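You operate a simulated robot arm through the tools that you are given. There is no shell and no other tool. Be economical: measure what you need, move in short steps, check, and stop when the job is done.

You run a simulated robot arm. Do the job below in one go: nothing can be reset, and whatever is moved stays where it is left.

TASK
Shut the door and press both loose draught strips into their channel with the grey pad.
Fine: put the pad back in its dish.

Only the result counts: the job must be done as asked and must still hold three seconds after the hand-in. Knocking over, shifting, dropping, spilling or breaking anything else fails it.

THE ROBOT
A 7-joint arm with a two-finger parallel gripper, fixed in place. Base frame: the origin is at the foot of the arm, x ahead of it, y to its left, z up. Lengths are in m, angles in rad, forces in N, time in s.
With the tool pointing down near the work surface it reaches from about 0.1 to 0.82 m from the base axis. Its first joint turns from -2.007 to 2.007 rad. Payload 3.91 kg.
Tool frame: the origin (TCP) lies between the finger pads and is the grasp point; the fingertips stand 0.03 m ahead of it; z points along the fingers, y is the line along which they close. The gripper opens to 0.11 m. The fingers are 0.02 m wide and 0.01 m thick; the gripper's body (0.048 by 0.112 m) begins 0.055 m behind the TCP.
Orientation is told as [roll, pitch, yaw] about the base's x, y, z axes, in that order, counted from this pose: with the fingers straight down and closing along the base's y, the tool's x points along the base's -x, its y along +y and its z along -z.

THE INTERFACE
- The arm moves only by the tool move_arm. Its argument "rows" is a list that holds one entry, the list of rows, each a list of 7 numbers: the shift along the tool's x, y, z in units of 400 mm (1.0 is 400 mm), then the turn, a rotation vector about the tool's x, y, z in units of 45 degrees (1.0 is 45 degrees), then the opening, from 0 (shut) to 1 (fully open). In form: [[[x, y, z, wx, wy, wz, hand], ...]]. A call has 1 to 8 rows; each row is the pose to reach, as a shift and turn from the pose commanded when the call began, along the tool's axes at that moment. A call with a number of a shift or a turn outside -1 to 1 is refused whole. Rows are played at 5 a second. More than 0.05 m and 0.15 rad between two rows, or a gripper value outside its range, and nothing of the call is played. A pose out of reach is approached as far as the arm can. The call stops where the force on the tool passes 40 N (or 10 N more than at its start, if that is more) or the arm is blocked; 0.2 s more then pass. Each finger travels about 0.153 m/s and halts on what it meets, pressing with about 20 N; the grip force reading is that of the motor and also rises with nothing between the fingers. The clock runs only during rows and for 0.2 s after the last one: add rows that repeat a pose to give the fingers time. It gives the time, the measured TCP pose, the force on the tool (base axes), the opening and the grip force at its end, in the units of the frame above (readings bear some noise), and new pictures: "pictures" is both (left out), scene, wrist or none.
- Cameras (640 x 400 px; columns grow to the right, rows downward): "scene" is fixed at [0.2079, -0.5038, 1.2102]; the picture's right is [0.65, -0.76, 0.00], its down [-0.15, -0.13, -0.98] and it looks along [0.74, 0.64, -0.20] (base axes); focal length 240 px, centre (320, 200). "wrist" rides on the gripper at [-0.036, 0, -0.057] in the tool frame; the picture's right is [0.00, -1.00, 0.00], its down [0.97, 0.00, -0.24] and it looks along [0.24, 0.00, 0.97] (tool axes); focal length 218 px, centre (320, 200). There is no depth. A picture from a camera that has moved, and an enlarged one, comes with that camera's place and axes in the base frame and with its lens. The place of the scene camera against the robot may be out by one fixed shift of up to 0.025 m in any direction.
- lift_body(by): slides the trunk up (or, below 0, down) by that many m; the arm rides with it, the base frame stays. It gives what a move gives, with no picture.
- close_up(camera, box): a new picture of the part [left, top, right, bottom] of that camera's present view, enlarged. The clock stands still meanwhile.
- hand_in(): hands the job in; it is judged then, once.

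Work in short steps. Places have to be worked out from the pictures, the camera data and where the tool is seen: move nearer, look again, correct. Check each grasp and each placing, and mend what went wrong. You have 120 turns and 150 pictures in all, those below and enlarged ones among them. Open the gripper and draw the arm clear of the work before you hand the job in, unless the task says otherwise; then end with one line.

The tools are called after "Call:" by a JSON object that holds its "api" and its "payload". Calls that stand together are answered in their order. move_arm: Moves the arm, as the interface text tells. Its arguments: {"type":"object","properties":{"rows":{"type":"array","items":{"type":"array","items":{"type":"array","items":{"type":"number"}}}},"pictures":{"type":"string","enum":["both","scene","wrist","none"]}},"required":["rows"]} The other tools are called the same way: lift_body (by) slides the trunk up or down; close_up (camera, box) takes an enlarged picture of a part of a camera's view; hand_in () hands the job in.

At the start:

```text
t: 0.0
eef_pos: [0.4511, 0.1375, 1.244]
tcp_rot: [0.0, 0.0, 0.0]
force: [-0.1, 0.7, -0.9]
grip_width: 0.1101
grip_force: 0.0
trunk travel left (down, up): [-0.825, 0.165]
```

scene: 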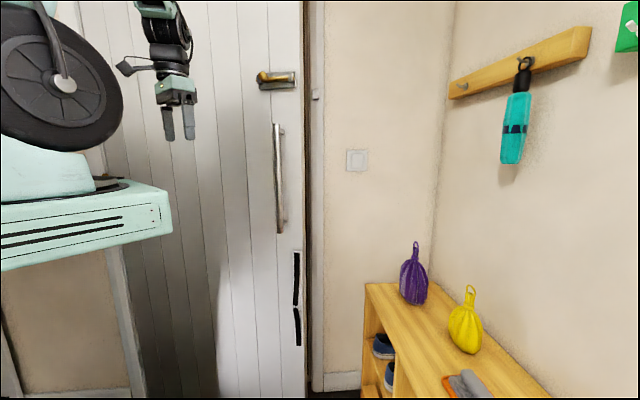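
wrist: 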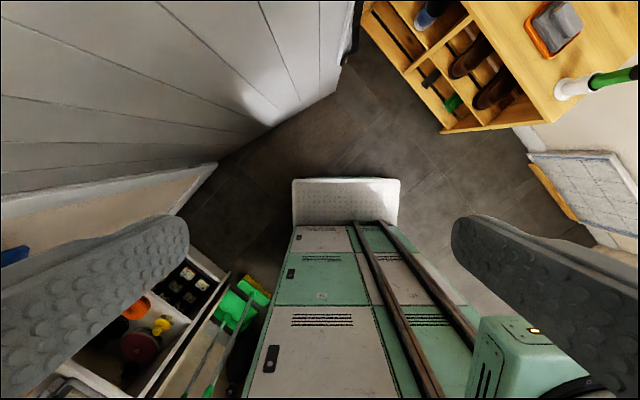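

I'll look closer at the door edge with the black strips, and at the dish with the grey pad, before moving anything.

Call:
{"api": "close_up", "payload": {"camera": "scene", "box": [220, 220, 380, 400]}}

Call:
{"api": "close_up", "payload": {"camera": "scene", "box": [240, 40, 400, 240]}}

Call:
{"api": "close_up", "payload": {"camera": "wrist", "box": [200, 0, 640, 200]}}

```text
2.22 times, centred on (300, 310) of scene
camera zoom: at [0.2079, -0.5038, 1.2102], right [0.65, -0.76, 0.0], down [-0.15, -0.13, -0.98], along [0.74, 0.64, -0.2], focal length 533 px, centre (364, -44)
```

zoom: 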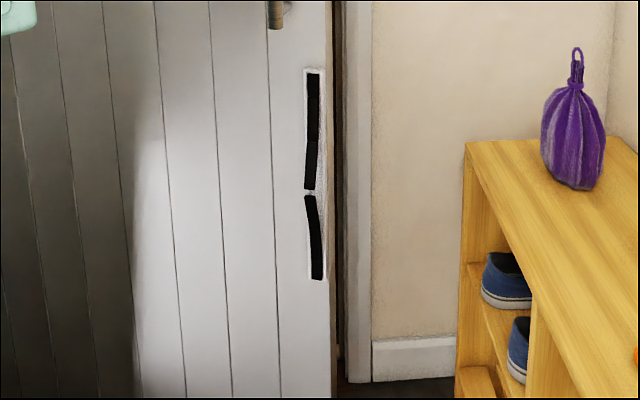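

```text
2.00 times, centred on (320, 140) of scene
camera zoom: at [0.2079, -0.5038, 1.2102], right [0.65, -0.76, 0.0], down [-0.15, -0.13, -0.98], along [0.74, 0.64, -0.2], focal length 480 px, centre (320, 320)
```

zoom: 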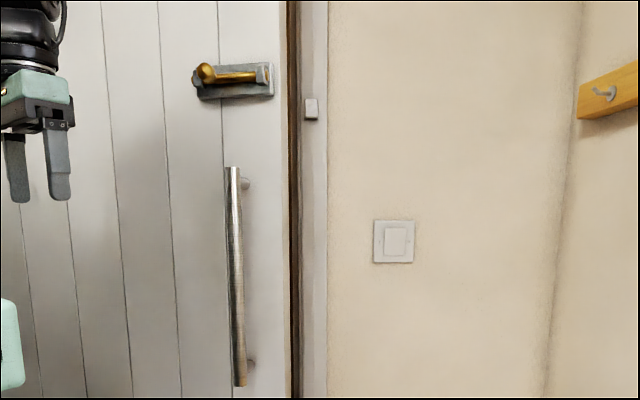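

```text
1.45 times, centred on (420, 100) of wrist
camera zoom: at [0.4874, 0.1387, 1.3011], right [0.0, -1.0, 0.0], down [-0.97, 0.0, 0.24], along [-0.24, 0.0, -0.97], focal length 318 px, centre (174, 346)
```

zoom: 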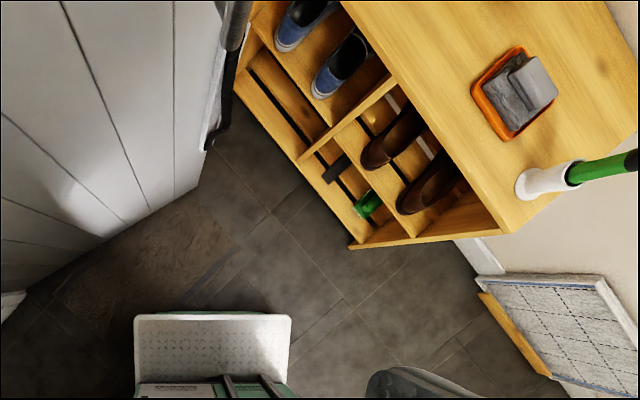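

The door is ajar by roughly 13° into the room, with its free edge near (0.78, 0.06). The strips sit on the door face near that edge, at about z 0.46–0.85, and the pad dish is near (0.785, -0.46, 0.65). I'll shut the fingers and yaw the tool to face the door.

Call:
{"api": "move_arm", "payload": {"rows": [[[0, 0, 0, 0, 0, -0.18, 0], [0, 0, 0, 0, 0, -0.36, 0], [0, 0, 0, 0, 0, -0.54, 0], [0, 0, 0, 0, 0, -0.72, 0], [0, 0, 0, 0, 0, -0.9, 0], [0, 0, 0, 0, 0, -0.9, 0]]], "pictures": "none"}}

```text
t: 1.4
eef_pos: [0.4519, 0.1375, 1.2439]
tcp_rot: [0.002, 0.001, 0.708]
force: [0.6, 0.2, 1.3]
grip_width: 0.0
grip_force: 20.2
trunk travel left (down, up): [-0.825, 0.165]
```

Yaw came out as expected. Next I pitch the tool up toward horizontal, pointing at the door.

Call:
{"api": "move_arm", "payload": {"rows": [[[0, 0, 0, 0, -0.18, 0, 0], [0, 0, 0, 0, -0.36, 0, 0], [0, 0, 0, 0, -0.54, 0, 0], [0, 0, 0, 0, -0.72, 0, 0], [0, 0, 0, 0, -0.9, 0, 0], [0, 0, 0, 0, -1.0, 0, 0], [0, 0, 0, 0, -1.0, 0, 0]]], "pictures": "none"}}

Call:
{"api": "move_arm", "payload": {"rows": [[[0, 0, 0, 0, -0.18, 0, 0], [0, 0, 0, 0, -0.36, 0, 0], [0, 0, 0, 0, -0.54, 0, 0], [0, 0, 0, 0, -0.72, 0, 0], [0, 0, 0, 0, -0.9, 0, 0], [0, 0, 0, 0, -1.0, 0, 0], [0, 0, 0, 0, -1.0, 0, 0]]]}}

```text
t: 3.0
eef_pos: [0.4673, 0.163, 1.2635]
tcp_rot: [0.001, -0.787, 0.708]
force: [1.2, -0.2, -0.8]
grip_width: 0.0
grip_force: 20.2
out of reach, approached as far as the arm can: row 5, 6, 7
trunk travel left (down, up): [-0.825, 0.165]
```

```text
t: 4.6
eef_pos: [0.5134, 0.2547, 1.3]
tcp_rot: [-2.955, -1.568, -2.622]
force: [-0.4, 0.7, -0.8]
grip_width: 0.0
grip_force: 19.9
out of reach, approached as far as the arm can: row 1, 2, 3, 4, 5, 6, 7
trunk travel left (down, up): [-0.825, 0.165]
camera wrist: at [0.4696, 0.2188, 1.3351], right [0.65, -0.76, 0.0], down [-0.18, -0.16, -0.97], along [0.74, 0.63, -0.24], focal length 218 px, centre (320, 200)
```

scene: 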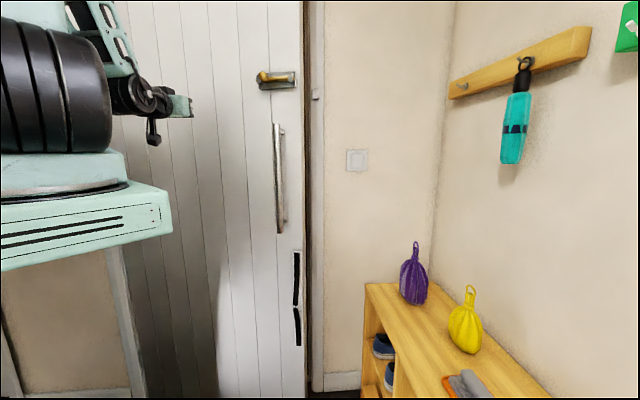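
wrist: 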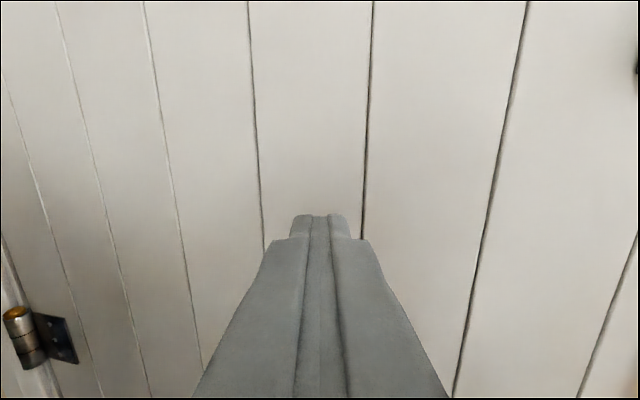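

The tool is horizontal and faces the door. I'll slide down and toward the free edge, still clear of the face, to push on a bare plank left of the pull handle.

Call:
{"api": "move_arm", "payload": {"rows": [[[0.1, -0.06, 0, 0, 0, 0, 0], [0.2, -0.12, 0, 0, 0, 0, 0], [0.3, -0.18, 0, 0, 0, 0, 0], [0.4, -0.24, 0, 0, 0, 0, 0], [0.45, -0.3, 0, 0, 0, 0, 0], [0.45, -0.3, 0, 0, 0, 0, 0]]]}}

```text
t: 6.0
eef_pos: [0.5969, 0.1812, 1.2983]
tcp_rot: [0.202, -1.569, 0.505]
force: [0.4, 0.3, -0.5]
grip_width: 0.0
grip_force: 20.1
out of reach, approached as far as the arm can: row 1, 2, 3, 4, 5, 6
trunk travel left (down, up): [-0.825, 0.165]
camera wrist: at [0.5543, 0.1452, 1.3347], right [0.65, -0.76, 0.0], down [-0.18, -0.16, -0.97], along [0.74, 0.63, -0.24], focal length 218 px, centre (320, 200)
```

scene: 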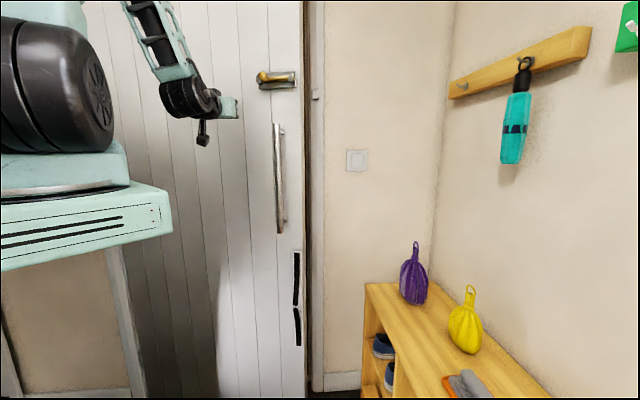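
wrist: 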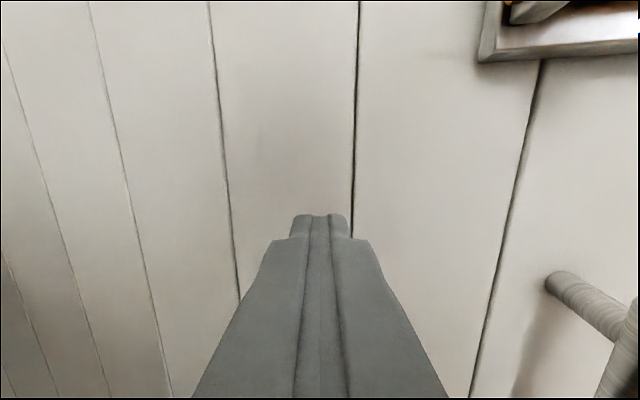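

Sideways motion worked, but this arm pose can't get lower, so I'll lower the trunk by 0.2 m.

Call:
{"api": "lift_body", "payload": {"by": -0.2}}

```text
t: 8.2
eef_pos: [0.5967, 0.1809, 1.0988]
tcp_rot: [-0.064, -1.568, 0.774]
force: [-0.2, 0.5, -0.1]
grip_width: 0.0
grip_force: 19.8
trunk travel left (down, up): [-0.625, 0.365]
```

Now I advance along the tool axis toward the door in 3 cm rows, watching force.

Call:
{"api": "move_arm", "payload": {"rows": [[[0, 0, 0.06, 0, 0, 0, 0], [0, 0, 0.12, 0, 0, 0, 0], [0, 0, 0.18, 0, 0, 0, 0], [0, 0, 0.24, 0, 0, 0, 0], [0, 0, 0.3, 0, 0, 0, 0], [0, 0, 0.36, 0, 0, 0, 0]]]}}

```text
t: 9.6
eef_pos: [0.6606, 0.2401, 1.1549]
tcp_rot: [0.138, -1.569, 0.57]
force: [-0.7, 0.5, -0.5]
grip_width: 0.0
grip_force: 19.8
out of reach, approached as far as the arm can: row 1, 2, 3, 4, 5, 6
trunk travel left (down, up): [-0.625, 0.365]
camera wrist: at [0.619, 0.2039, 1.1916], right [0.65, -0.76, 0.0], down [-0.18, -0.16, -0.97], along [0.74, 0.63, -0.24], focal length 218 px, centre (320, 200)
```

scene: 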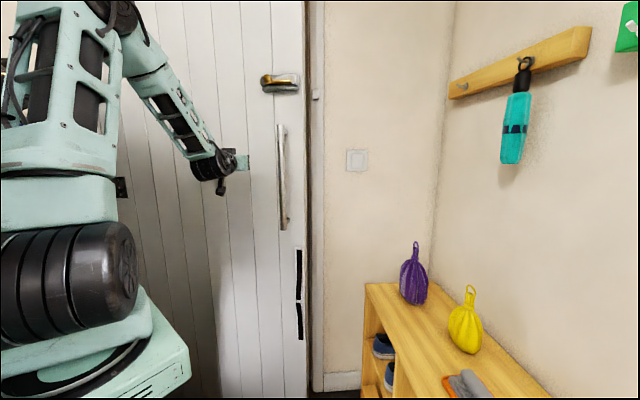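
wrist: 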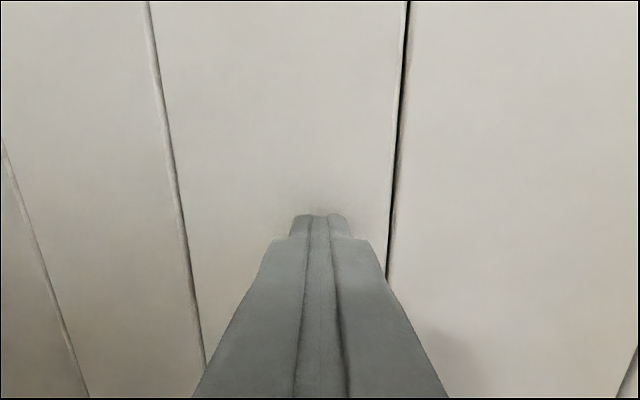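

The fingertips are touching the door and it has begun to swing. I'll keep pushing.

Call:
{"api": "move_arm", "payload": {"rows": [[[0, 0, 0.05, 0, 0, 0, 0], [0, 0, 0.1, 0, 0, 0, 0], [0, 0, 0.15, 0, 0, 0, 0], [0, 0, 0.2, 0, 0, 0, 0], [0, 0, 0.25, 0, 0, 0, 0], [0, 0, 0.3, 0, 0, 0, 0], [0, 0, 0.3, 0, 0, 0, 0]]]}}

```text
t: 11.2
eef_pos: [0.6944, 0.2735, 1.2049]
tcp_rot: [-0.043, -1.57, 0.75]
force: [-0.2, -0.1, -0.4]
grip_width: 0.0
grip_force: 19.6
out of reach, approached as far as the arm can: row 1, 2, 3, 4, 5, 6, 7
trunk travel left (down, up): [-0.625, 0.365]
camera wrist: at [0.6509, 0.2373, 1.2415], right [0.65, -0.76, 0.0], down [-0.18, -0.16, -0.97], along [0.74, 0.63, -0.24], focal length 218 px, centre (320, 200)
```

scene: 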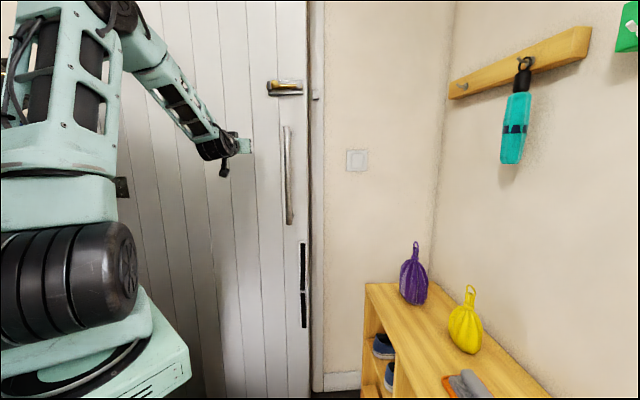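
wrist: 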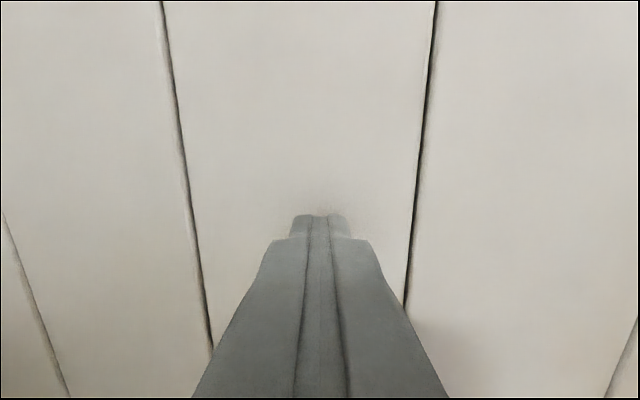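

The door is most of the way shut, but the arm climbs as it reaches forward, which suggests a wrist limit from sitting too high. I'll back off a little, then lower the trunk so the arm works in a better posture.

Call:
{"api": "move_arm", "payload": {"rows": [[[0, 0, -0.1, 0, 0, 0, 0], [0, 0, -0.2, 0, 0, 0, 0], [0, 0, -0.2, 0, 0, 0, 0]]], "pictures": "none"}}

Call:
{"api": "lift_body", "payload": {"by": -0.3}}

```text
t: 12.0
eef_pos: [0.6326, 0.2214, 1.2056]
tcp_rot: [0.108, -1.569, 0.597]
force: [0.1, 0.6, 0.1]
grip_width: 0.0
grip_force: 19.8
trunk travel left (down, up): [-0.625, 0.365]
```

```text
t: 15.0
eef_pos: [0.6322, 0.2208, 0.9066]
tcp_rot: [-0.144, -1.569, 0.85]
force: [0.4, -0.4, -0.7]
grip_width: 0.0
grip_force: 19.6
trunk travel left (down, up): [-0.325, 0.665]
```

Commanded pose follows what was reached. I'll rise 0.15 m and push forward by up to 0.2 m.

Call:
{"api": "move_arm", "payload": {"rows": [[[-0.11, 0, 0, 0, 0, 0, 0], [-0.22, 0, 0, 0, 0, 0, 0], [-0.33, 0, 0, 0, 0, 0, 0], [-0.37, 0, 0.06, 0, 0, 0, 0], [-0.37, 0, 0.14, 0, 0, 0, 0], [-0.37, 0, 0.22, 0, 0, 0, 0], [-0.37, 0, 0.3, 0, 0, 0, 0], [-0.37, 0, 0.36, 0, 0, 0, 0]]]}}

```text
t: 16.8
eef_pos: [0.7424, 0.3168, 1.055]
tcp_rot: [-0.124, -1.569, 0.826]
force: [-0.3, 0.4, 0.9]
grip_width: 0.0
grip_force: 19.8
trunk travel left (down, up): [-0.325, 0.665]
camera wrist: at [0.7001, 0.2803, 1.0904], right [0.65, -0.76, 0.0], down [-0.18, -0.16, -0.97], along [0.74, 0.63, -0.24], focal length 218 px, centre (320, 200)
```

scene: 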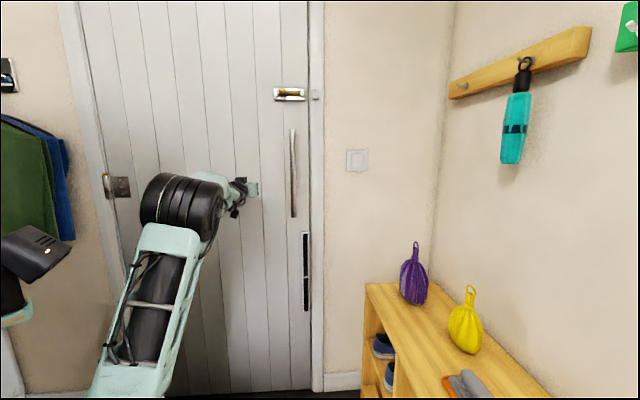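
wrist: 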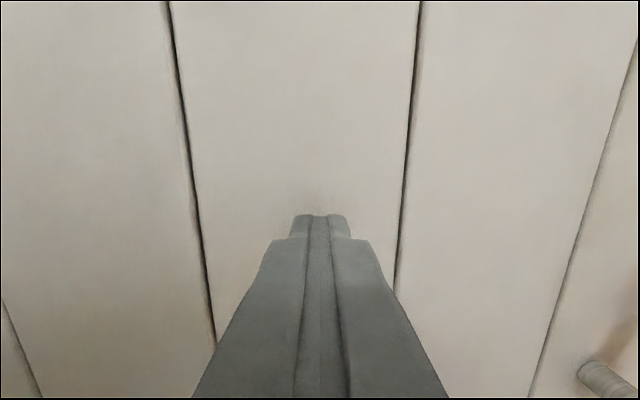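

Door is nearly closed. I'll continue in small rows until force shows it seating.

Call:
{"api": "move_arm", "payload": {"rows": [[[0, 0, 0.025, 0, 0, 0, 0], [0, 0, 0.05, 0, 0, 0, 0], [0, 0, 0.075, 0, 0, 0, 0], [0, 0, 0.1, 0, 0, 0, 0], [0, 0, 0.125, 0, 0, 0, 0], [0, 0, 0.15, 0, 0, 0, 0], [0, 0, 0.175, 0, 0, 0, 0], [0, 0, 0.2, 0, 0, 0, 0]]]}}

Call:
{"api": "close_up", "payload": {"camera": "scene", "box": [260, 70, 360, 132]}}

```text
t: 17.6
eef_pos: [0.7602, 0.3305, 1.0553]
tcp_rot: [-0.714, -1.565, 1.423]
force: [-24.4, -25.4, -1.9]
grip_width: 0.0
grip_force: 19.8
trunk travel left (down, up): [-0.325, 0.665]
stopped in row 3: the force on the tool passed its limit (the readings are from after the stop); the commanded pose is now the measured one
camera wrist: at [0.7176, 0.2946, 1.0909], right [0.65, -0.76, 0.0], down [-0.18, -0.16, -0.97], along [0.74, 0.63, -0.24], focal length 218 px, centre (320, 200)
```

scene: 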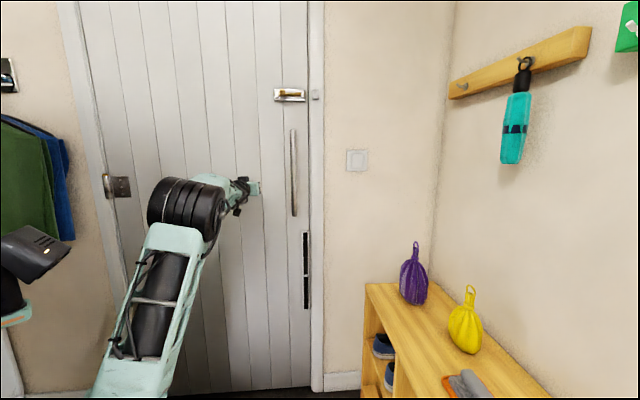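
wrist: 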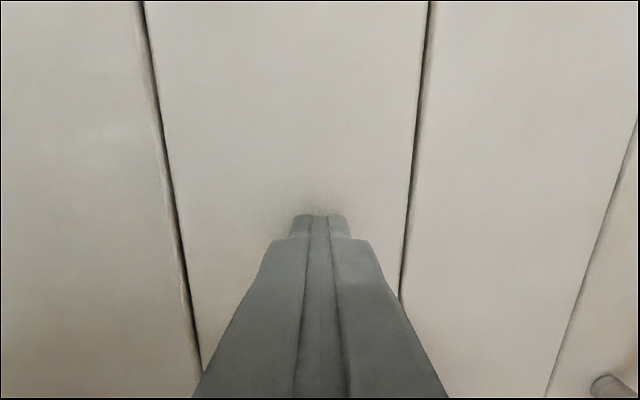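

```text
6.40 times, centred on (310, 101) of scene
camera zoom: at [0.2079, -0.5038, 1.2102], right [0.65, -0.76, 0.0], down [-0.15, -0.13, -0.98], along [0.74, 0.64, -0.2], focal length 1536 px, centre (384, 834)
```

zoom: 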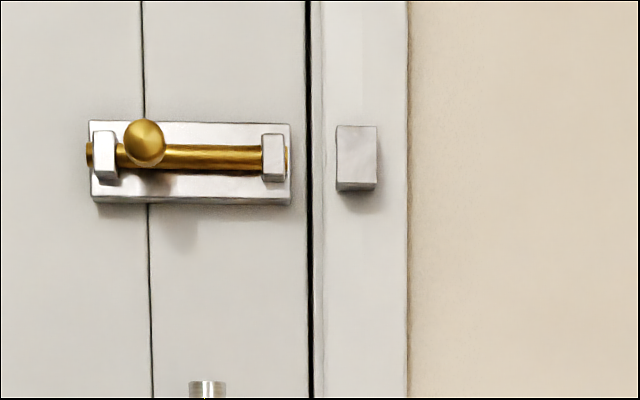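

The force jumped to about 35 N and the door looks flush with the frame. I'll back off and check that it stays shut.

Call:
{"api": "move_arm", "payload": {"rows": [[[0, 0, -0.1, 0, 0, 0, 0], [0, 0, -0.2, 0, 0, 0, 0], [0, 0, -0.3, 0, 0, 0, 0], [0, 0, -0.4, 0, 0, 0, 0], [0, 0, -0.5, 0, 0, 0, 0]]]}}

Call:
{"api": "close_up", "payload": {"camera": "scene", "box": [270, 220, 350, 320]}}

Call:
{"api": "close_up", "payload": {"camera": "scene", "box": [420, 340, 520, 400]}}

```text
t: 18.8
eef_pos: [0.6077, 0.1993, 1.057]
tcp_rot: [-0.239, -1.563, 0.946]
force: [0.6, -0.7, -0.8]
grip_width: 0.0
grip_force: 20.0
trunk travel left (down, up): [-0.325, 0.665]
camera wrist: at [0.5656, 0.163, 1.0928], right [0.65, -0.76, 0.0], down [-0.19, -0.16, -0.97], along [0.74, 0.63, -0.25], focal length 218 px, centre (320, 200)
```

scene: 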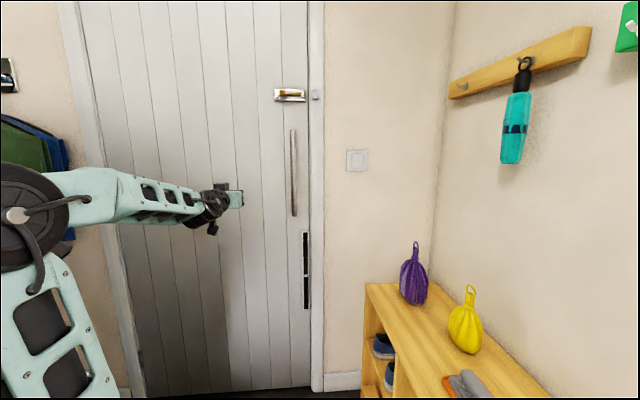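
wrist: 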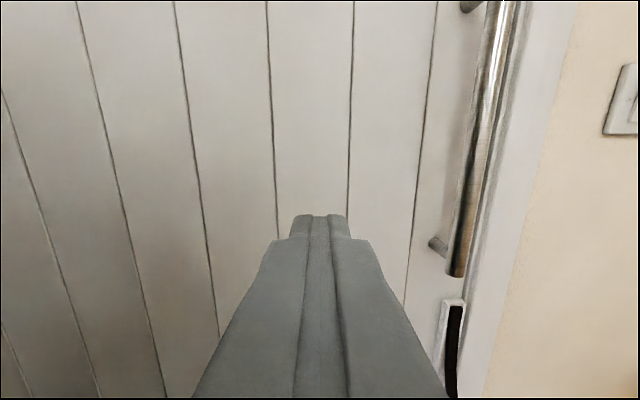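

```text
4.00 times, centred on (310, 270) of scene
camera zoom: at [0.2079, -0.5038, 1.2102], right [0.65, -0.76, 0.0], down [-0.15, -0.13, -0.98], along [0.74, 0.64, -0.2], focal length 960 px, centre (360, -80)
```

zoom: 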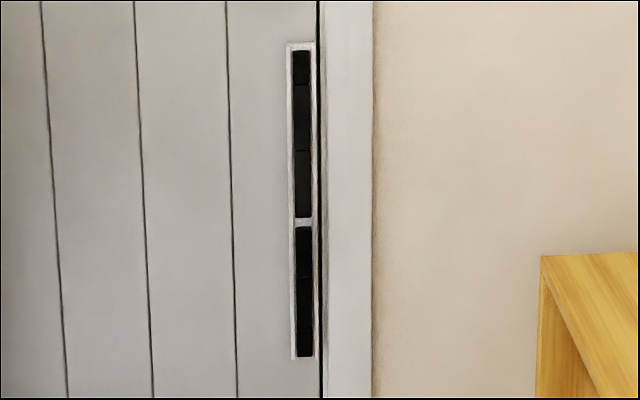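

```text
6.40 times, centred on (470, 370) of scene
camera zoom: at [0.2079, -0.5038, 1.2102], right [0.65, -0.76, 0.0], down [-0.15, -0.13, -0.98], along [0.74, 0.64, -0.2], focal length 1536 px, centre (-640, -888)
```

zoom: 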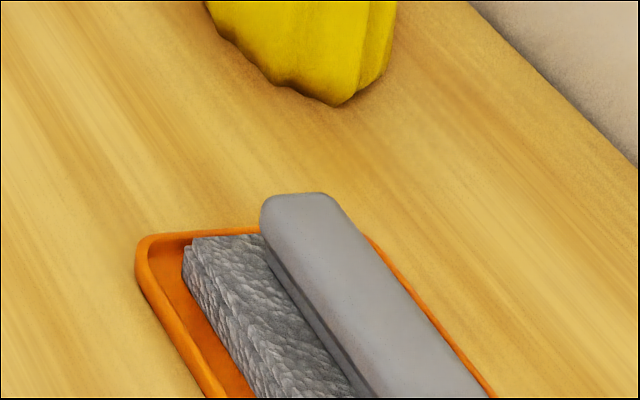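

The door stays flush. The pad has a lighter ridge handle running along the wall normal, so pitching the tool back down keeps the closing direction across that ridge. I'll pitch back to vertical now.

Call:
{"api": "move_arm", "payload": {"rows": [[[0, 0, 0, 0, 0.18, 0, 0], [0, 0, 0, 0, 0.36, 0, 0], [0, 0, 0, 0, 0.54, 0, 0], [0, 0, 0, 0, 0.72, 0, 0], [0, 0, 0, 0, 0.9, 0, 0], [0, 0, 0, 0, 1.0, 0, 0], [0, 0, 0, 0, 1.0, 0, 0.3]]], "pictures": "none"}}

Call:
{"api": "move_arm", "payload": {"rows": [[[0, 0, 0, 0, 0.18, 0, 0.5], [0, 0, 0, 0, 0.36, 0, 0.5], [0, 0, 0, 0, 0.54, 0, 0.5], [0, 0, 0, 0, 0.72, 0, 0.5], [0, 0, 0, 0, 0.9, 0, 0.5], [0, 0, 0, 0, 1.0, 0, 0.5], [0, 0, 0, 0, 1.0, 0, 0.5]]], "pictures": "wrist"}}

```text
t: 20.4
eef_pos: [0.61, 0.2026, 1.0545]
tcp_rot: [-0.005, -0.779, 0.713]
force: [-0.2, 0.2, -0.7]
grip_width: 0.0328
grip_force: 0.0
trunk travel left (down, up): [-0.325, 0.665]
```

```text
t: 22.0
eef_pos: [0.6033, 0.1951, 1.0465]
tcp_rot: [-0.001, 0.004, 0.709]
force: [-0.2, -0.5, -0.3]
grip_width: 0.0552
grip_force: 0.1
out of reach, approached as far as the arm can: row 6, 7
trunk travel left (down, up): [-0.325, 0.665]
camera wrist: at [0.6308, 0.2196, 1.1029], right [0.65, -0.76, 0.0], down [-0.74, -0.63, 0.24], along [-0.18, -0.16, -0.97], focal length 218 px, centre (320, 200)
```

wrist: 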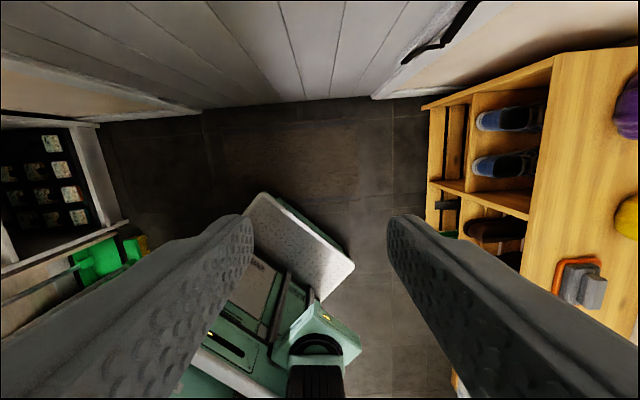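

Vertical again with the fingers half open. I'll carry the arm across to just short of the dish, staying high.

Call:
{"api": "move_arm", "payload": {"rows": [[[0.06, -0.1, 0, 0, 0, 0, 0.5], [0.12, -0.2, 0, 0, 0, 0, 0.5], [0.18, -0.3, 0, 0, 0, 0, 0.5], [0.24, -0.4, 0, 0, 0, 0, 0.5], [0.3, -0.5, 0, 0, 0, 0, 0.5], [0.36, -0.6, 0, 0, 0, 0, 0.5], [0.36, -0.6, 0, 0, 0, 0, 0.5]]], "pictures": "none"}}

Call:
{"api": "move_arm", "payload": {"rows": [[[0.06, -0.1, 0, 0, 0, 0, 0.5], [0.12, -0.2, 0, 0, 0, 0, 0.5], [0.18, -0.3, 0, 0, 0, 0, 0.5], [0.24, -0.4, 0, 0, 0, 0, 0.5], [0.3, -0.5, 0, 0, 0, 0, 0.5], [0.36, -0.6, 0, 0, 0, 0, 0.5], [0.36, -0.6, 0, 0, 0, 0, 0.5]]]}}

```text
t: 23.6
eef_pos: [0.6484, -0.0809, 1.0491]
tcp_rot: [-0.001, 0.005, 0.709]
force: [-1.2, 0.5, -0.5]
grip_width: 0.055
grip_force: 0.1
trunk travel left (down, up): [-0.325, 0.665]
```

```text
t: 25.2
eef_pos: [0.6682, -0.351, 1.0268]
tcp_rot: [-0.003, 0.004, 0.71]
force: [-0.3, 0.4, 1.1]
grip_width: 0.055
grip_force: 0.1
out of reach, approached as far as the arm can: row 5, 6, 7
trunk travel left (down, up): [-0.325, 0.665]
camera wrist: at [0.6961, -0.3257, 1.0836], right [0.65, -0.76, 0.0], down [-0.74, -0.63, 0.24], along [-0.18, -0.16, -0.97], focal length 218 px, centre (320, 200)
```

scene: 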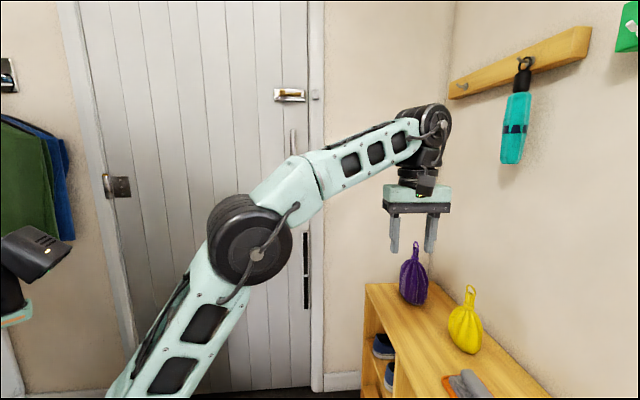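
wrist: 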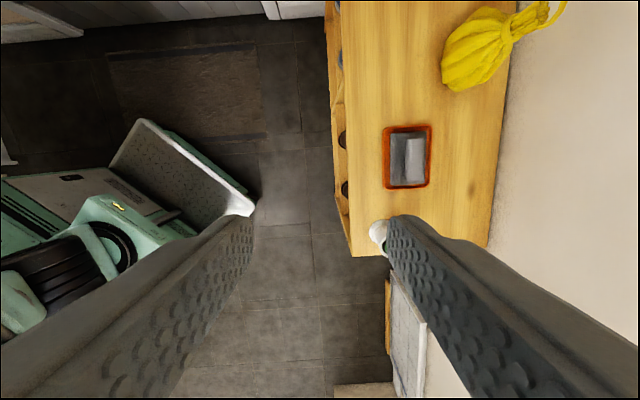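

The pad sits in the orange dish, with its handle at about (0.79, -0.477) and roughly 3 cm wide. The arm is near its reach at this height, so I'll move diagonally down and outward toward a hover point.

Call:
{"api": "move_arm", "payload": {"rows": [[[0, -0.05, 0.105, 0, 0, 0, 0.6], [0, -0.11, 0.205, 0, 0, 0, 0.6], [0, -0.18, 0.305, 0, 0, 0, 0.6], [0, -0.25, 0.405, 0, 0, 0, 0.6], [0, -0.33, 0.47, 0, 0, 0, 0.6], [0, -0.44, 0.51, 0, 0, 0, 0.6], [0, -0.44, 0.51, 0, 0, 0, 0.6]]]}}

```text
t: 26.8
eef_pos: [0.7813, -0.4855, 0.8198]
tcp_rot: [0.002, 0.004, 0.71]
force: [0.0, 0.1, 0.7]
grip_width: 0.0659
grip_force: 0.1
trunk travel left (down, up): [-0.325, 0.665]
camera wrist: at [0.8083, -0.4609, 0.8777], right [0.65, -0.76, 0.0], down [-0.74, -0.63, 0.25], along [-0.19, -0.16, -0.97], focal length 218 px, centre (320, 200)
```

scene: 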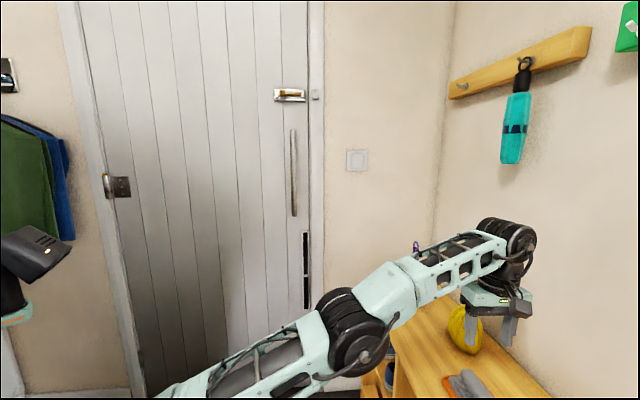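
wrist: 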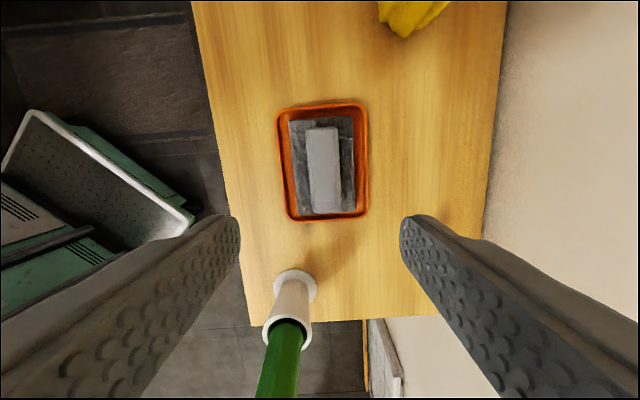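

Reach is fine here. The handle centre works out to about (0.793, -0.480), ~3.2 cm wide and ~8 cm long. The brush stand at (0.653, -0.553) stays about 15 cm clear. I'll align and come down to z ≈ 0.72 first.

Call:
{"api": "move_arm", "payload": {"rows": [[[-0.02, -0.006, 0.04, 0, 0, 0, 0.6], [-0.032, -0.009, 0.1, 0, 0, 0, 0.6], [-0.032, -0.009, 0.17, 0, 0, 0, 0.6], [-0.032, -0.009, 0.25, 0, 0, 0, 0.6], [-0.032, -0.009, 0.25, 0, 0, 0, 0.6]]]}}

```text
t: 28.0
eef_pos: [0.7929, -0.4794, 0.7201]
tcp_rot: [-0.001, 0.004, 0.708]
force: [0.3, -0.4, -0.1]
grip_width: 0.0662
grip_force: 0.2
trunk travel left (down, up): [-0.325, 0.665]
camera wrist: at [0.8207, -0.454, 0.7771], right [0.65, -0.76, 0.0], down [-0.74, -0.63, 0.25], along [-0.18, -0.16, -0.97], focal length 218 px, centre (320, 200)
```

scene: 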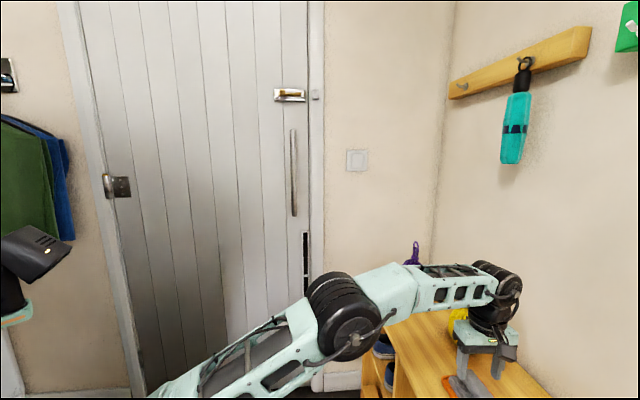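
wrist: 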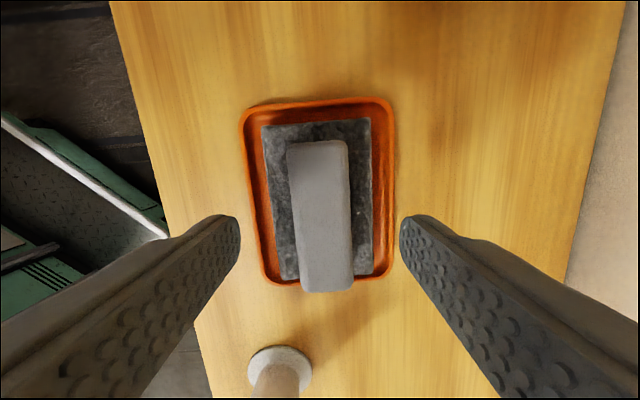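

Well centred. I want to know the handle's height before the final descent, so I'll zoom the scene view.

Call:
{"api": "close_up", "payload": {"camera": "scene", "box": [430, 330, 530, 400]}}

Call:
{"api": "close_up", "payload": {"camera": "wrist", "box": [220, 80, 420, 310]}}

```text
5.71 times, centred on (480, 365) of scene
camera zoom: at [0.2079, -0.5038, 1.2102], right [0.65, -0.76, 0.0], down [-0.15, -0.13, -0.98], along [0.74, 0.64, -0.2], focal length 1372 px, centre (-594, -743)
```

zoom: 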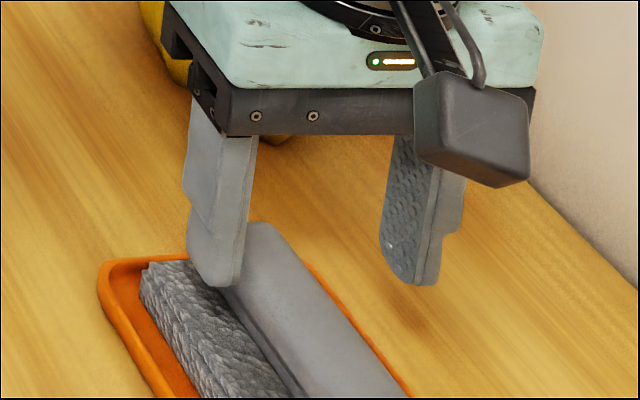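

```text
1.74 times, centred on (320, 195) of wrist
camera zoom: at [0.8207, -0.454, 0.7771], right [0.65, -0.76, 0.0], down [-0.74, -0.63, 0.25], along [-0.18, -0.16, -0.97], focal length 380 px, centre (320, 209)
```

zoom: 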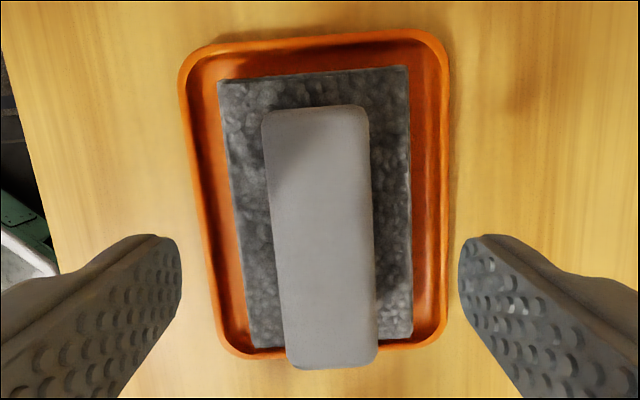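

Handle top comes out near z 0.67 and pad top near 0.645, so fingertips at about 0.648 give a 2 cm bite. I'll descend 42 mm and close.

Call:
{"api": "move_arm", "payload": {"rows": [[[0, 0, 0.05, 0, 0, 0, 0.5], [0, 0, 0.09, 0, 0, 0, 0.5], [0, 0, 0.105, 0, 0, 0, 0.5], [0, 0, 0.105, 0, 0, 0, 0.35], [0, 0, 0.105, 0, 0, 0, 0.2], [0, 0, 0.105, 0, 0, 0, 0.1], [0, 0, 0.105, 0, 0, 0, 0.0], [0, 0, 0.105, 0, 0, 0, 0.0]]]}}

Call:
{"api": "close_up", "payload": {"camera": "scene", "box": [430, 330, 530, 400]}}

```text
t: 29.8
eef_pos: [0.7928, -0.4792, 0.6771]
tcp_rot: [-0.002, 0.005, 0.709]
force: [0.8, 0.1, -0.2]
grip_width: 0.0294
grip_force: 19.7
trunk travel left (down, up): [-0.325, 0.665]
camera wrist: at [0.8211, -0.4555, 0.7354], right [0.65, -0.76, 0.0], down [-0.74, -0.63, 0.25], along [-0.18, -0.16, -0.97], focal length 218 px, centre (320, 200)
```

scene: 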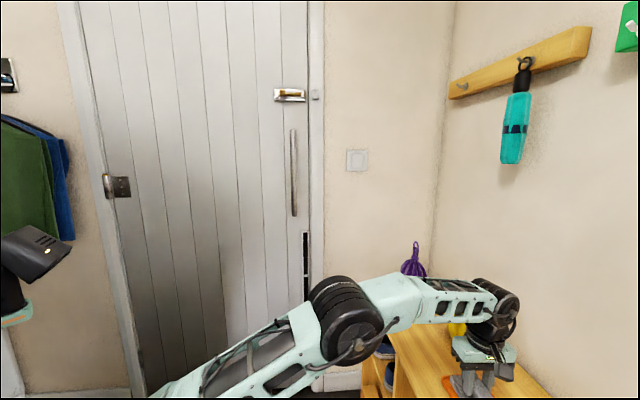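
wrist: 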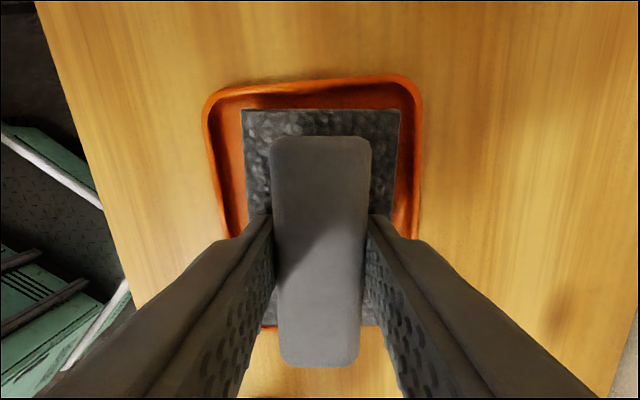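

```text
5.71 times, centred on (480, 365) of scene
camera zoom: at [0.2079, -0.5038, 1.2102], right [0.65, -0.76, 0.0], down [-0.15, -0.13, -0.98], along [0.74, 0.64, -0.2], focal length 1372 px, centre (-594, -743)
```

zoom: 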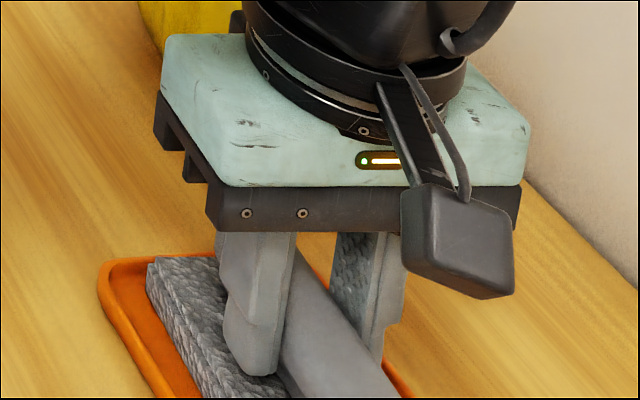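

Gripped at 29 mm. I'll lift slowly and check that the pad comes along and the dish stays.

Call:
{"api": "move_arm", "payload": {"rows": [[[0, 0, -0.03, 0, 0, 0, 0], [0, 0, -0.07, 0, 0, 0, 0], [0, 0, -0.15, 0, 0, 0, 0], [0, 0, -0.25, 0, 0, 0, 0], [0, 0, -0.35, 0, 0, 0, 0], [0, 0, -0.4, 0, 0, 0, 0]]]}}

Call:
{"api": "close_up", "payload": {"camera": "scene", "box": [420, 220, 600, 400]}}

```text
t: 31.2
eef_pos: [0.7813, -0.4755, 0.8274]
tcp_rot: [0.0, 0.005, 0.709]
force: [-0.6, -0.3, 1.3]
grip_width: 0.0
grip_force: 19.9
out of reach, approached as far as the arm can: row 5, 6
trunk travel left (down, up): [-0.325, 0.665]
camera wrist: at [0.8104, -0.4503, 0.8848], right [0.65, -0.76, 0.0], down [-0.74, -0.63, 0.25], along [-0.19, -0.16, -0.97], focal length 218 px, centre (320, 200)
```

scene: 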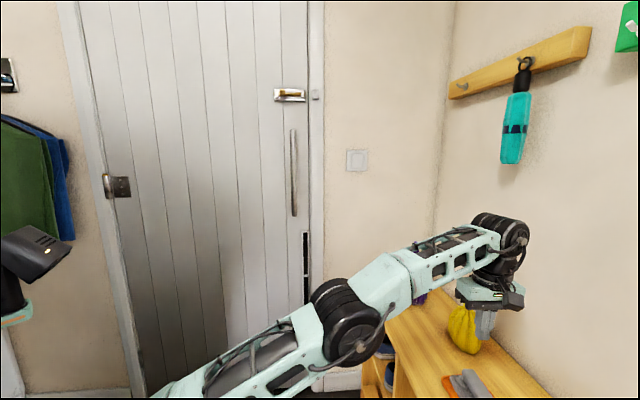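
wrist: 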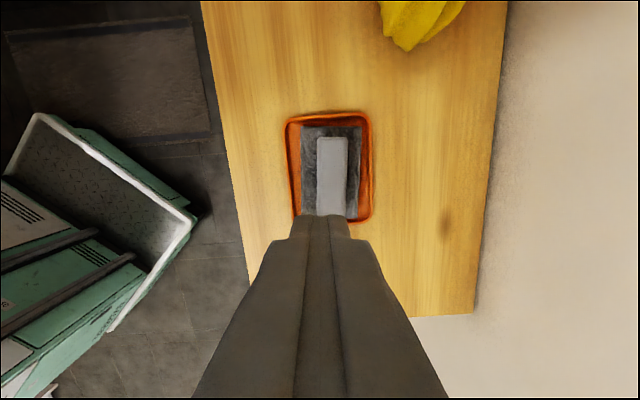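

```text
2.22 times, centred on (510, 310) of scene
camera zoom: at [0.2079, -0.5038, 1.2102], right [0.65, -0.76, 0.0], down [-0.15, -0.13, -0.98], along [0.74, 0.64, -0.2], focal length 533 px, centre (-102, -44)
```

zoom: 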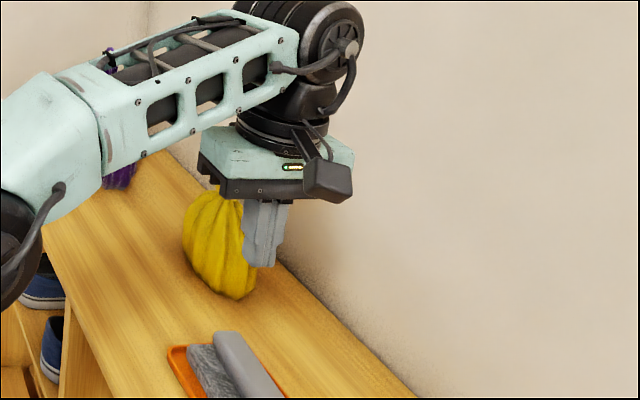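

The fingers slipped off the rounded top of the handle. The pad is still in its dish, so I need a deeper bite. I'll realign and go down to just above it.

Call:
{"api": "move_arm", "payload": {"rows": [[[-0.017, -0.0265, 0.0, 0, 0, 0, 0.5], [-0.017, -0.0265, 0.05, 0, 0, 0, 0.5], [-0.017, -0.0265, 0.15, 0, 0, 0, 0.5], [-0.017, -0.0265, 0.22, 0, 0, 0, 0.5], [-0.017, -0.0265, 0.28, 0, 0, 0, 0.5], [-0.017, -0.0265, 0.28, 0, 0, 0, 0.5]]], "pictures": "wrist"}}

```text
t: 32.6
eef_pos: [0.7955, -0.4784, 0.7152]
tcp_rot: [-0.003, 0.005, 0.71]
force: [0.0, -0.1, -0.4]
grip_width: 0.0549
grip_force: 0.1
out of reach, approached as far as the arm can: row 1
trunk travel left (down, up): [-0.325, 0.665]
camera wrist: at [0.8239, -0.4536, 0.7719], right [0.65, -0.76, 0.0], down [-0.74, -0.63, 0.25], along [-0.18, -0.16, -0.97], focal length 218 px, centre (320, 200)
```

wrist: 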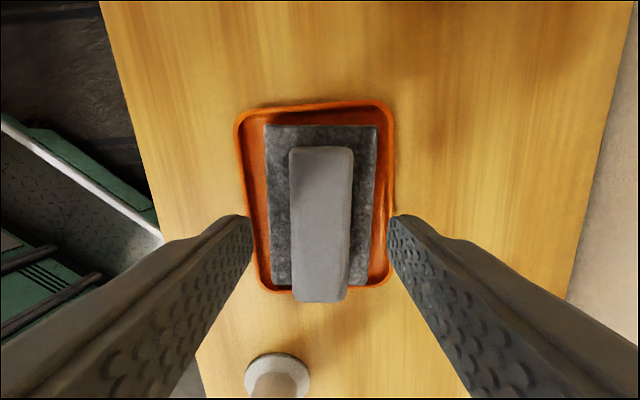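

Centred on the handle. I'll descend to z ≈ 0.667 and read the force for contact with the pad.

Call:
{"api": "move_arm", "payload": {"rows": [[[0, 0, 0.05, 0, 0, 0, 0.5], [0, 0, 0.09, 0, 0, 0, 0.5], [0, 0, 0.11, 0, 0, 0, 0.5], [0, 0, 0.12, 0, 0, 0, 0.5], [0, 0, 0.12, 0, 0, 0, 0.5]]], "pictures": "none"}}

Call:
{"api": "close_up", "payload": {"camera": "scene", "box": [440, 340, 520, 400]}}

```text
t: 33.8
eef_pos: [0.7947, -0.4767, 0.6705]
tcp_rot: [-0.005, 0.004, 0.709]
force: [1.0, -1.5, 14.8]
grip_width: 0.0546
grip_force: 0.0
trunk travel left (down, up): [-0.325, 0.665]
```

```text
6.67 times, centred on (480, 370) of scene
camera zoom: at [0.2079, -0.5038, 1.2102], right [0.65, -0.76, 0.0], down [-0.15, -0.13, -0.98], along [0.74, 0.64, -0.2], focal length 1600 px, centre (-747, -933)
```

zoom: 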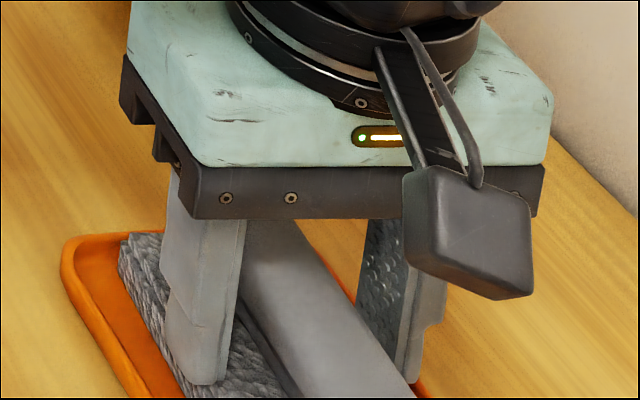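

The fingertips touch the pad's top at TCP z ≈ 0.671. I'll ease off about 1.5 mm so they just clear it, close fully, and then lift only slightly to test.

Call:
{"api": "move_arm", "payload": {"rows": [[[0, 0, -0.012, 0, 0, 0, 0.45], [0, 0, -0.012, 0, 0, 0, 0.3], [0, 0, -0.012, 0, 0, 0, 0.15], [0, 0, -0.012, 0, 0, 0, 0], [0, 0, -0.012, 0, 0, 0, 0], [0, 0, -0.012, 0, 0, 0, 0], [0, 0, -0.012, 0, 0, 0, 0]]], "pictures": "none"}}

Call:
{"api": "move_arm", "payload": {"rows": [[[0, 0, -0.01, 0, 0, 0, 0], [0, 0, -0.02, 0, 0, 0, 0], [0, 0, -0.03, 0, 0, 0, 0], [0, 0, -0.04, 0, 0, 0, 0], [0, 0, -0.05, 0, 0, 0, 0], [0, 0, -0.06, 0, 0, 0, 0]]]}}

```text
t: 35.4
eef_pos: [0.7953, -0.4791, 0.6713]
tcp_rot: [-0.002, 0.005, 0.707]
force: [0.2, 0.0, -0.2]
grip_width: 0.0295
grip_force: 20.2
trunk travel left (down, up): [-0.325, 0.665]
```

```text
t: 36.8
eef_pos: [0.795, -0.4768, 0.6962]
tcp_rot: [-0.002, 0.005, 0.709]
force: [0.4, -1.1, -0.9]
grip_width: 0.0297
grip_force: 19.4
trunk travel left (down, up): [-0.325, 0.665]
camera wrist: at [0.8229, -0.4536, 0.7534], right [0.65, -0.76, 0.0], down [-0.74, -0.63, 0.25], along [-0.18, -0.16, -0.97], focal length 218 px, centre (320, 200)
```

scene: 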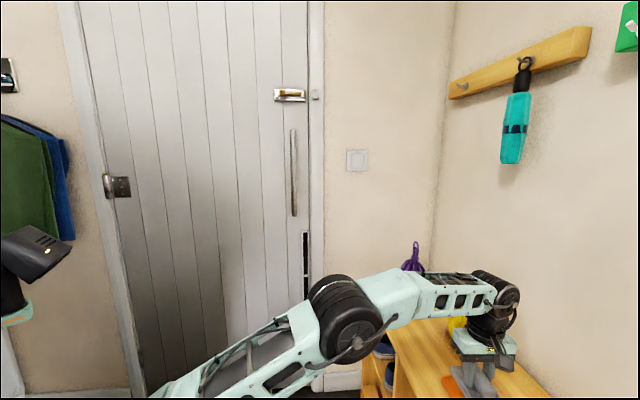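
wrist: 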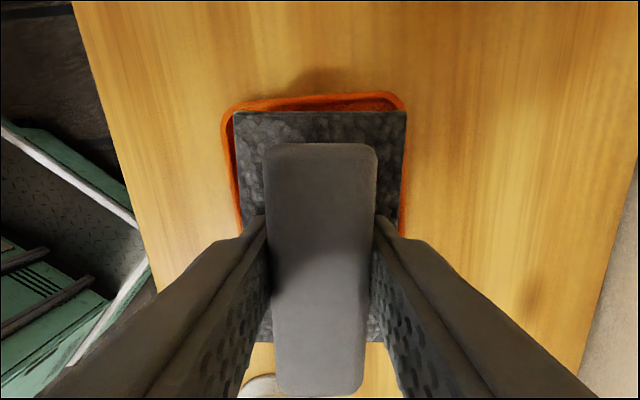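

The pad is held now, lifted clear with the dish left in place. The return pose for later is TCP ≈ (0.795, -0.478, 0.6715). I'll lift gently and draw back toward the base.

Call:
{"api": "move_arm", "payload": {"rows": [[[0, 0, -0.04, 0, 0, 0, 0], [0, 0, -0.09, 0, 0, 0, 0], [0, 0, -0.14, 0, 0, 0, 0], [0, 0.03, -0.19, 0, 0, 0, 0], [0, 0.08, -0.24, 0, 0, 0, 0], [0, 0.14, -0.28, 0, 0, 0, 0], [0, 0.2, -0.32, 0, 0, 0, 0], [0, 0.26, -0.36, 0, 0, 0, 0]]]}}

```text
t: 38.6
eef_pos: [0.7263, -0.3988, 0.8393]
tcp_rot: [-0.002, 0.005, 0.708]
force: [-0.1, 0.1, -1.0]
grip_width: 0.0295
grip_force: 20.0
trunk travel left (down, up): [-0.325, 0.665]
camera wrist: at [0.7547, -0.3741, 0.896], right [0.65, -0.76, 0.0], down [-0.74, -0.63, 0.25], along [-0.19, -0.16, -0.97], focal length 218 px, centre (320, 200)
```

scene: 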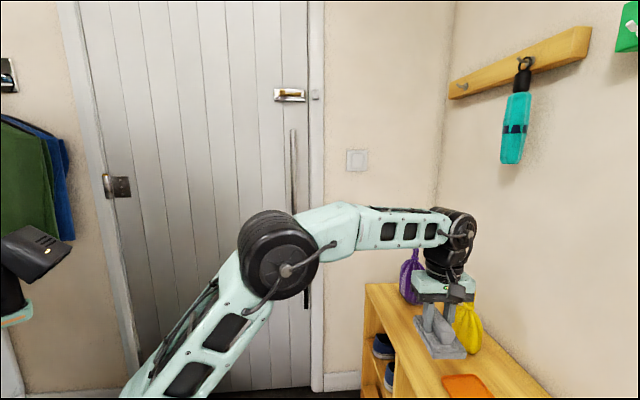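
wrist: 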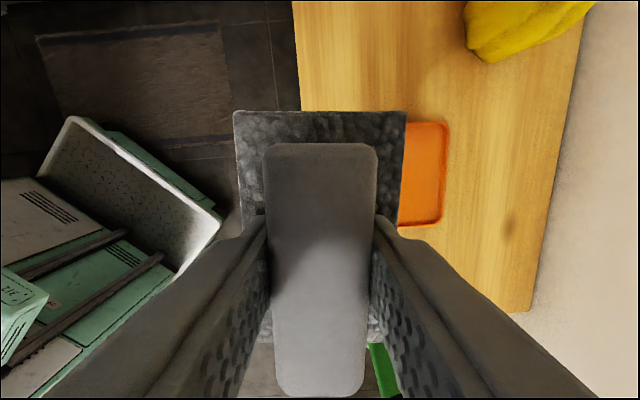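

The pad is firmly held. I'll carry it to open space in front of the door at moderate speed.

Call:
{"api": "move_arm", "payload": {"rows": [[[-0.04, 0.1, -0.02, 0, 0, 0, 0], [-0.08, 0.2, -0.05, 0, 0, 0, 0], [-0.12, 0.3, -0.08, 0, 0, 0, 0], [-0.16, 0.4, -0.11, 0, 0, 0, 0], [-0.2, 0.5, -0.14, 0, 0, 0, 0], [-0.24, 0.6, -0.17, 0, 0, 0, 0], [-0.28, 0.7, -0.2, 0, 0, 0, 0], [-0.3, 0.8, -0.2, 0, 0, 0, 0]]], "pictures": "none"}}

Call:
{"api": "move_arm", "payload": {"rows": [[[0, 0, 0, 0, -0.16, 0, 0], [0, 0, 0, 0, -0.32, 0, 0], [0, 0, 0, 0, -0.48, 0, 0], [0, 0, 0, 0, -0.64, 0, 0], [0, 0, 0, 0, -0.8, 0, 0], [0, 0, 0, 0, -0.96, 0, 0], [0, 0, 0, 0, -1.0, 0, 0]]]}}

```text
t: 40.4
eef_pos: [0.6115, -0.0779, 0.9165]
tcp_rot: [-0.002, 0.005, 0.707]
force: [-0.3, 0.4, -0.6]
grip_width: 0.0294
grip_force: 19.8
trunk travel left (down, up): [-0.325, 0.665]
```

```text
t: 42.0
eef_pos: [0.6096, -0.0768, 0.9202]
tcp_rot: [-0.003, -0.781, 0.71]
force: [-0.2, 0.1, -1.4]
grip_width: 0.0295
grip_force: 20.0
trunk travel left (down, up): [-0.325, 0.665]
camera wrist: at [0.599, -0.0855, 0.9851], right [0.65, -0.76, 0.0], down [-0.65, -0.56, -0.51], along [0.39, 0.33, -0.86], focal length 218 px, centre (320, 200)
```

scene: 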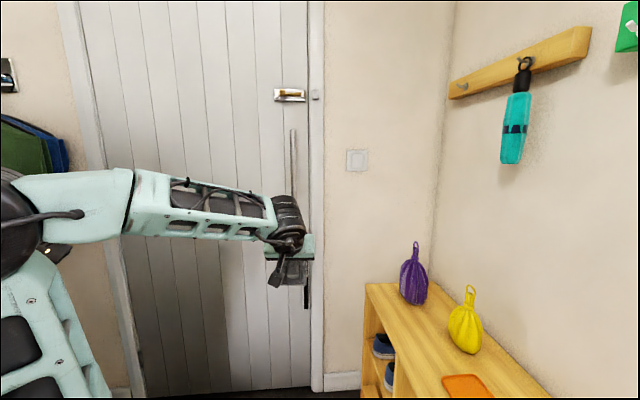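
wrist: 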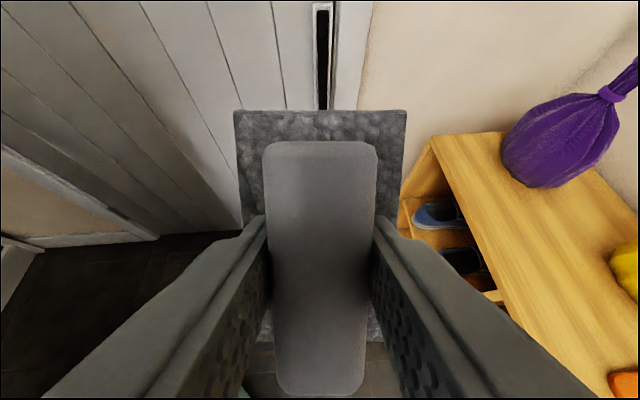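

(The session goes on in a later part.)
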